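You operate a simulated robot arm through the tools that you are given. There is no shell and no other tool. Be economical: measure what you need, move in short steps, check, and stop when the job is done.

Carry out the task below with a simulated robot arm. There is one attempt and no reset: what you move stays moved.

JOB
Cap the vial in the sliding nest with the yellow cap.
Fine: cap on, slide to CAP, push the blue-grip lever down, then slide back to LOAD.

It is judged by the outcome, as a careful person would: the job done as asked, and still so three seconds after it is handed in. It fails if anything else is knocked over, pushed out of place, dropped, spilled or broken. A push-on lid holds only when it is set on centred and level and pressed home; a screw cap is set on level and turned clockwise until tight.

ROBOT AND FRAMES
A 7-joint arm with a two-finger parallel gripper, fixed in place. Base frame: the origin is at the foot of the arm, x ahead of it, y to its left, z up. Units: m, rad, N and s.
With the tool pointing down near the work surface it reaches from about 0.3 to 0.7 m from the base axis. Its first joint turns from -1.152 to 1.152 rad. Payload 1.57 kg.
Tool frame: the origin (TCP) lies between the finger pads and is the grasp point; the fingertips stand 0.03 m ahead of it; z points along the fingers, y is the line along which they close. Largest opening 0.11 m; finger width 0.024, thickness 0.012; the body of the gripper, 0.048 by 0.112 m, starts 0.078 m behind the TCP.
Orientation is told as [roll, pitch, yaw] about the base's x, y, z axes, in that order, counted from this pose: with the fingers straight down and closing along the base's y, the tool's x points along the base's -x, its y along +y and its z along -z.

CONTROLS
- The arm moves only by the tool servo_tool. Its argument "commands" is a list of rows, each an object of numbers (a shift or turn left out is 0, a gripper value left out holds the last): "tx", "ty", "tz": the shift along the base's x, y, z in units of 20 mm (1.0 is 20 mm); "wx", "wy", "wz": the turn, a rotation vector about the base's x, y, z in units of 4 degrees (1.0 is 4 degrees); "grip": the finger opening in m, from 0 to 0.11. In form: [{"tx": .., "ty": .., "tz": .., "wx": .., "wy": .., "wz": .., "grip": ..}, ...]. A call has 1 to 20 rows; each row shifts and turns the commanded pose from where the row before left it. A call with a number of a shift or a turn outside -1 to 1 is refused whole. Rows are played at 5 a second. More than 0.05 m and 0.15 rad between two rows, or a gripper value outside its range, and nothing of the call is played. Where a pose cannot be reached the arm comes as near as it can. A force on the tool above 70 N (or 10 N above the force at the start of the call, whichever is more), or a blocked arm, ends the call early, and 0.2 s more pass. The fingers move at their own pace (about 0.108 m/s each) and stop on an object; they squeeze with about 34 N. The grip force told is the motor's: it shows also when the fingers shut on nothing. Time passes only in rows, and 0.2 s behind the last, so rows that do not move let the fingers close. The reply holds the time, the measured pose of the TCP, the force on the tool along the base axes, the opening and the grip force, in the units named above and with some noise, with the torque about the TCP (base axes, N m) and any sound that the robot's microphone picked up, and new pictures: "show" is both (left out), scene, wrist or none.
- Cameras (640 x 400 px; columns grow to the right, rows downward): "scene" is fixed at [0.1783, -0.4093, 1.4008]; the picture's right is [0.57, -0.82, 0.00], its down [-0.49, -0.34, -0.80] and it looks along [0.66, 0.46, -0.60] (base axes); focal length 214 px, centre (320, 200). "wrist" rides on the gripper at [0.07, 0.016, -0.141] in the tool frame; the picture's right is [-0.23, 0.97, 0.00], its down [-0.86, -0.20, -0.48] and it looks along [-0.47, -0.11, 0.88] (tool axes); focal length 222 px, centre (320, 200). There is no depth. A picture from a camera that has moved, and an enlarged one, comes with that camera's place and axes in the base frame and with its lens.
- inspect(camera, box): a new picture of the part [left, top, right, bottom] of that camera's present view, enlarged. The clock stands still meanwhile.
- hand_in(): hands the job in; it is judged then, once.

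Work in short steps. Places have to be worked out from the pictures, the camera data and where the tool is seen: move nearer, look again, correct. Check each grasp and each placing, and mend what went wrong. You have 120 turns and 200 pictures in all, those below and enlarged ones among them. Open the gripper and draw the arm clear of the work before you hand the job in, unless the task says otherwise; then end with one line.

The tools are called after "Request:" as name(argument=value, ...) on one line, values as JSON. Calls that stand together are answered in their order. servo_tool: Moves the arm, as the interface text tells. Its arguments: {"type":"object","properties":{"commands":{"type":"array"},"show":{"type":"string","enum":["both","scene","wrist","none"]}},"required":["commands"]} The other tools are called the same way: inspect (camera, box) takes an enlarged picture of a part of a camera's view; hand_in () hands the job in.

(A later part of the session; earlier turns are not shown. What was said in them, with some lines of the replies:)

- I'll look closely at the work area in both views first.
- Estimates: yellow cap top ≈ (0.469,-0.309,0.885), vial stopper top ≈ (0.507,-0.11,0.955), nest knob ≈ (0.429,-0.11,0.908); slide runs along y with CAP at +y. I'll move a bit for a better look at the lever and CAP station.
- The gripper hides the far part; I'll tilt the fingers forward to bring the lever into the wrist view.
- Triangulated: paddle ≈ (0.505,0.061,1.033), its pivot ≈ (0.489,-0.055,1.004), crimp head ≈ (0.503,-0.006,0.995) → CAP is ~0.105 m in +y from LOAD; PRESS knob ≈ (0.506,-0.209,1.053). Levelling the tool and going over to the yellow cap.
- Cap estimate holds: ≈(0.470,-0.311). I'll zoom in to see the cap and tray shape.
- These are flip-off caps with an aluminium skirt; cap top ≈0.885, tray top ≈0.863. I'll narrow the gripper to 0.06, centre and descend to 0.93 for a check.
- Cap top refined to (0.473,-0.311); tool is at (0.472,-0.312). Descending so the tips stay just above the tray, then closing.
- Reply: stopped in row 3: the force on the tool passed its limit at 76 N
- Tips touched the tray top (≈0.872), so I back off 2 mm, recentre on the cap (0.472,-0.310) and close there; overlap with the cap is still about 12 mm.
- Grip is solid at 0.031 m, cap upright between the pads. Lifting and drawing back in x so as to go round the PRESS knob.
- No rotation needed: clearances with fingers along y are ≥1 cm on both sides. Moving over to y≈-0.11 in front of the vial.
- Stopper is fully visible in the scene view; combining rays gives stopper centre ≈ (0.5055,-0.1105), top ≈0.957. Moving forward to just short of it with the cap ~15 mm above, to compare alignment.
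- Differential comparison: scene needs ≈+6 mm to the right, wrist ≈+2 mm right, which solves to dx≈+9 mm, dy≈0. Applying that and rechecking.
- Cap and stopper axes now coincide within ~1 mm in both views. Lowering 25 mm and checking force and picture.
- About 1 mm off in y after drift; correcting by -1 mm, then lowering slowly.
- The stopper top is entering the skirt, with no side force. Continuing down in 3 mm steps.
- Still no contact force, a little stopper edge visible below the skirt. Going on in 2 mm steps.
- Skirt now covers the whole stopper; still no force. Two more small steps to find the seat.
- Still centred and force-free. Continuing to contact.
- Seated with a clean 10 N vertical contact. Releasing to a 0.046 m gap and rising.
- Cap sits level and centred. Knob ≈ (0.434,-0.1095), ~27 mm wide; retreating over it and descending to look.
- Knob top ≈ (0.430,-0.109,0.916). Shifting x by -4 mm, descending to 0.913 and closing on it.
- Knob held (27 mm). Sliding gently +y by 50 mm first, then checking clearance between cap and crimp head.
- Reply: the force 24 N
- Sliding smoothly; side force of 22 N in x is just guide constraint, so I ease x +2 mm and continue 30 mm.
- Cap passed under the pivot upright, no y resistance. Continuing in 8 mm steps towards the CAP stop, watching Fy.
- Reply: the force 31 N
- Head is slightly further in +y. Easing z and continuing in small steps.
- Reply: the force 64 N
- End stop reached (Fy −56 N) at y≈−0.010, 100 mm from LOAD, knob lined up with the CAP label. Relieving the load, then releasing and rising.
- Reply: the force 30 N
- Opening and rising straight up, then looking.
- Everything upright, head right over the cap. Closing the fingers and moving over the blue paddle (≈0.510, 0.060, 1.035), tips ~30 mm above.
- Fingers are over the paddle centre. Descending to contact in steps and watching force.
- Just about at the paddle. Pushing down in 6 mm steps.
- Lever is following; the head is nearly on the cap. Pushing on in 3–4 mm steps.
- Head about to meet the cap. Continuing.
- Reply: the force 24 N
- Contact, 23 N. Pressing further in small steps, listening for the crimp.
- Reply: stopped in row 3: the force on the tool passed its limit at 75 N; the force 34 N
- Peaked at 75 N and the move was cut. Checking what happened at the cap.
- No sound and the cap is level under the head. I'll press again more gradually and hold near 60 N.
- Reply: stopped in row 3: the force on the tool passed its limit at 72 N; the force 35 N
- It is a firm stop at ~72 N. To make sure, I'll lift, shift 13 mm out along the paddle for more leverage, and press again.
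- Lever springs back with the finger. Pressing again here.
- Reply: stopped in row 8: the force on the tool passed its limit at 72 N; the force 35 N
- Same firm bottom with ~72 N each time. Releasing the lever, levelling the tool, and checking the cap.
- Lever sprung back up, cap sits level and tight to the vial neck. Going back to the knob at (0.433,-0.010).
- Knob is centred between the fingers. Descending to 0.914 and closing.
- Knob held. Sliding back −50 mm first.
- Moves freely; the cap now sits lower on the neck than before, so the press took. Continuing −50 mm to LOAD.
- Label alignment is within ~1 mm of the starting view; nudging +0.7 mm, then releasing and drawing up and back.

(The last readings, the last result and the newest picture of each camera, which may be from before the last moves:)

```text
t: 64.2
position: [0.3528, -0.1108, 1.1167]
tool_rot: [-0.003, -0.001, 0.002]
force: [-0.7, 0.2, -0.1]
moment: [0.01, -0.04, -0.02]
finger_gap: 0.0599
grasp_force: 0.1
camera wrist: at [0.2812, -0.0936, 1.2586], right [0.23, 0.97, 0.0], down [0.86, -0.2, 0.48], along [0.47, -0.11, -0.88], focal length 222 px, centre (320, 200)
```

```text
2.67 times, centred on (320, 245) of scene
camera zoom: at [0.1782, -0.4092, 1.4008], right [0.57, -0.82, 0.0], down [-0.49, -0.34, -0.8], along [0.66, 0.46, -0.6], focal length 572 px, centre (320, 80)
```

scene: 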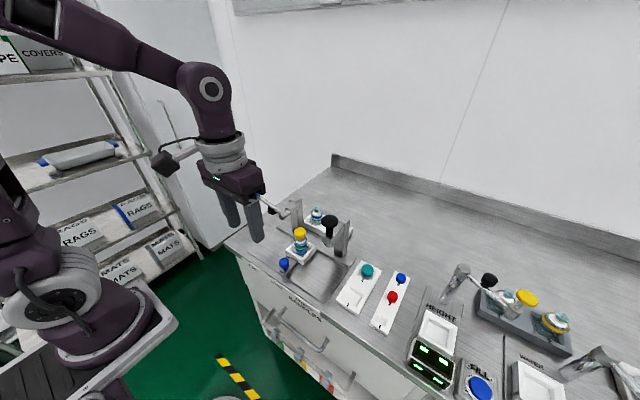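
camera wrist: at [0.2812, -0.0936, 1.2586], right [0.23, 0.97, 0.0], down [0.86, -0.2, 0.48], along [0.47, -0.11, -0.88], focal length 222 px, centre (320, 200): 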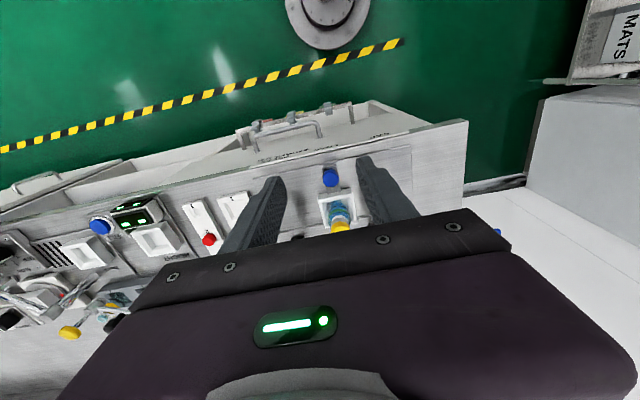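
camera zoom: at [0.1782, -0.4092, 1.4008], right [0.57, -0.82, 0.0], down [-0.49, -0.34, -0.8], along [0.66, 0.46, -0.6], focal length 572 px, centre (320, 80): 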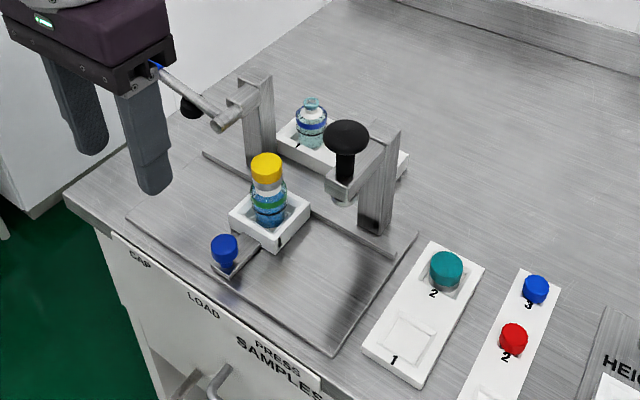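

Nest is back at its LOAD position and the cap sits ~5 mm lower than when set on — pressed home. One last close look at the cap/neck.

Request:
inspect(camera="scene", box=[280, 222, 320, 252])

```text
13.33 times, centred on (300, 237) of scene
camera zoom: at [0.1782, -0.4092, 1.4008], right [0.57, -0.82, 0.0], down [-0.49, -0.34, -0.8], along [0.66, 0.46, -0.6], focal length 2860 px, centre (587, -293)
```

zoom: 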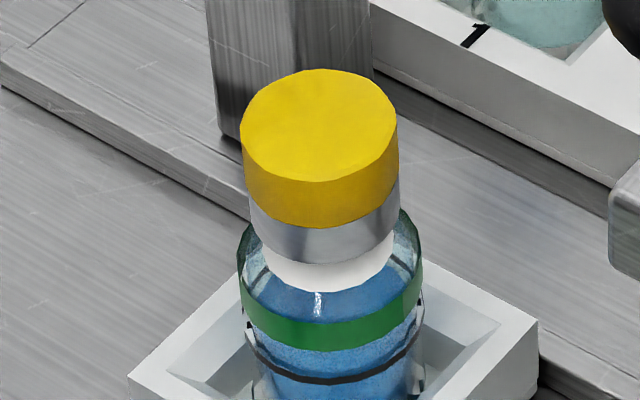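

Cap went down evenly; I'll double-check that it's level with a close wrist view from the front before handing in.

Request:
servo_tool(commands=[{"wy": -1, "grip": 0.1}, {"wy": -1, "tz": -0.5}, {"wy": -1, "tz": -0.5}, {"wy": -1, "tz": -0.5}, {"wy": -1, "tz": -0.5}, {"wy": -1}, {"wy": -1}, {"wy": -1}, {}], show="wrist")

Request:
inspect(camera="wrist", box=[290, 90, 370, 150])

Request:
inspect(camera="scene", box=[288, 224, 312, 242])

```text
t: 66.2
position: [0.3531, -0.1106, 1.0757]
tool_rot: [-0.006, -0.558, 0.001]
force: [-0.8, 1.4, 0.1]
moment: [-0.01, 0.01, 0.01]
finger_gap: 0.1002
grasp_force: 0.0
camera wrist: at [0.2167, -0.0936, 1.1593], right [0.19, 0.97, 0.12], down [0.47, -0.2, 0.86], along [0.86, -0.11, -0.5], focal length 222 px, centre (320, 200)
```

wrist: 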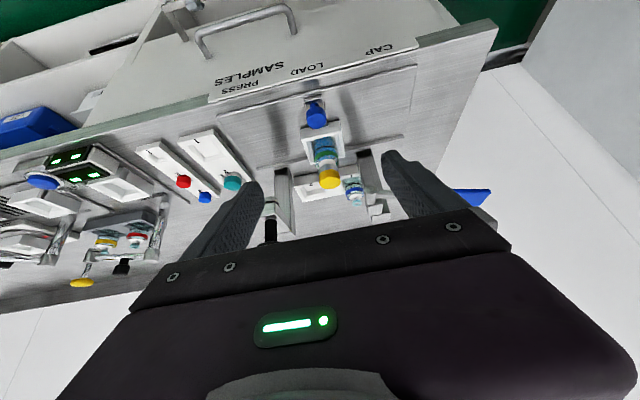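

```text
6.67 times, centred on (330, 120) of wrist
camera zoom: at [0.2167, -0.0936, 1.1593], right [0.19, 0.97, 0.12], down [0.47, -0.2, 0.86], along [0.86, -0.11, -0.5], focal length 1481 px, centre (253, 733)
```

zoom: 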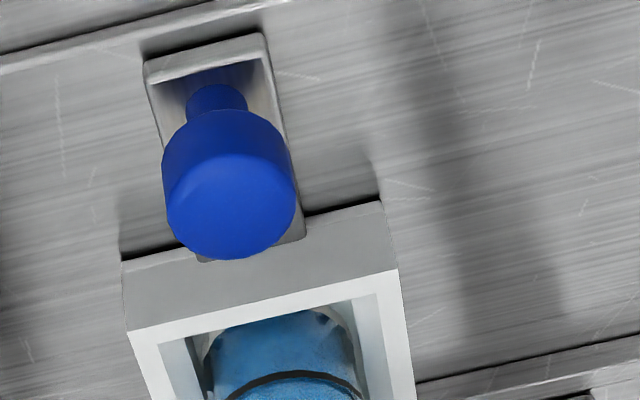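

```text
16.00 times, centred on (300, 233) of scene
camera zoom: at [0.1782, -0.4093, 1.4008], right [0.57, -0.82, 0.0], down [-0.49, -0.34, -0.8], along [0.66, 0.46, -0.6], focal length 3432 px, centre (640, -328)
```

zoom: 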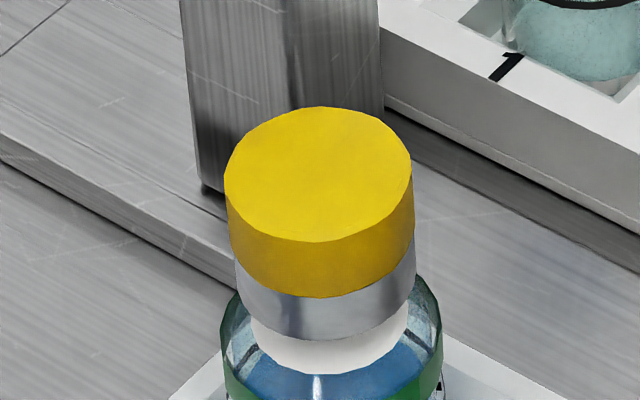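

Request:
inspect(camera="wrist", box=[290, 135, 370, 195])

```text
6.67 times, centred on (330, 165) of wrist
camera zoom: at [0.2167, -0.0936, 1.1593], right [0.19, 0.97, 0.12], down [0.47, -0.2, 0.86], along [0.86, -0.11, -0.5], focal length 1481 px, centre (253, 433)
```

zoom: 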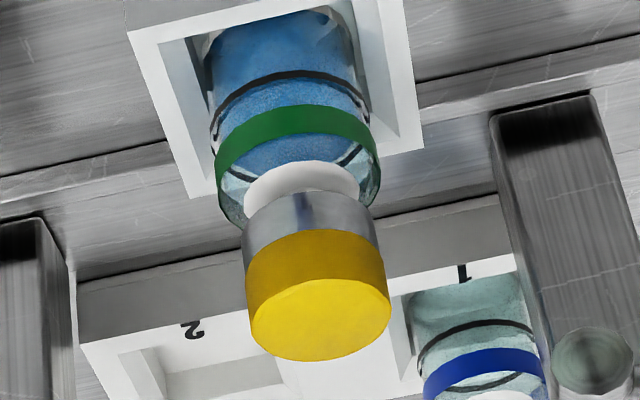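

Cap is coaxial and square with the vial, the nest is at LOAD and the gripper is open and clear. Raising and levelling the arm.

Request:
servo_tool(commands=[{"tz": 1}, {"tz": 1}, {"tz": 1, "wy": 1}, {"tz": 1, "wy": 1}, {"wy": 1}, {"wy": 1}, {"wy": 1}, {"wy": 1}, {"wy": 1}, {"wy": 1}, {}], show="scene")

```text
t: 68.6
position: [0.3521, -0.1108, 1.1554]
tool_rot: [-0.004, 0.004, 0.001]
force: [0.5, -0.2, 0.3]
moment: [-0.02, 0.0, 0.02]
finger_gap: 0.1
grasp_force: 0.1
```

scene: 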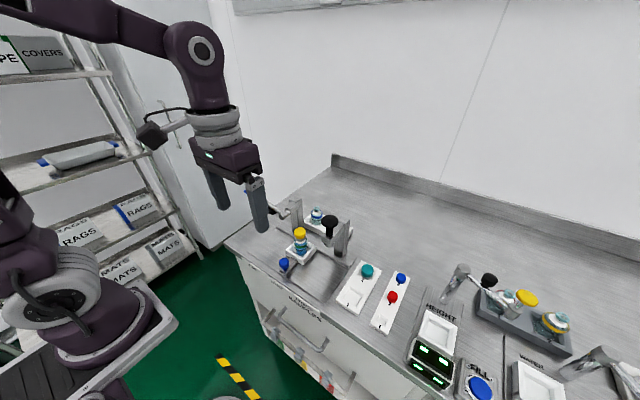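

All is in place; handing in.

Request:
hand_in()

```text
The job is handed in.
```

The yellow cap is on the vial, level and about 5 mm lower after I pressed the blue-grip lever at CAP. The nest is back at LOAD with the arm clear. I heard no crimp click and did not pull-test the cap.
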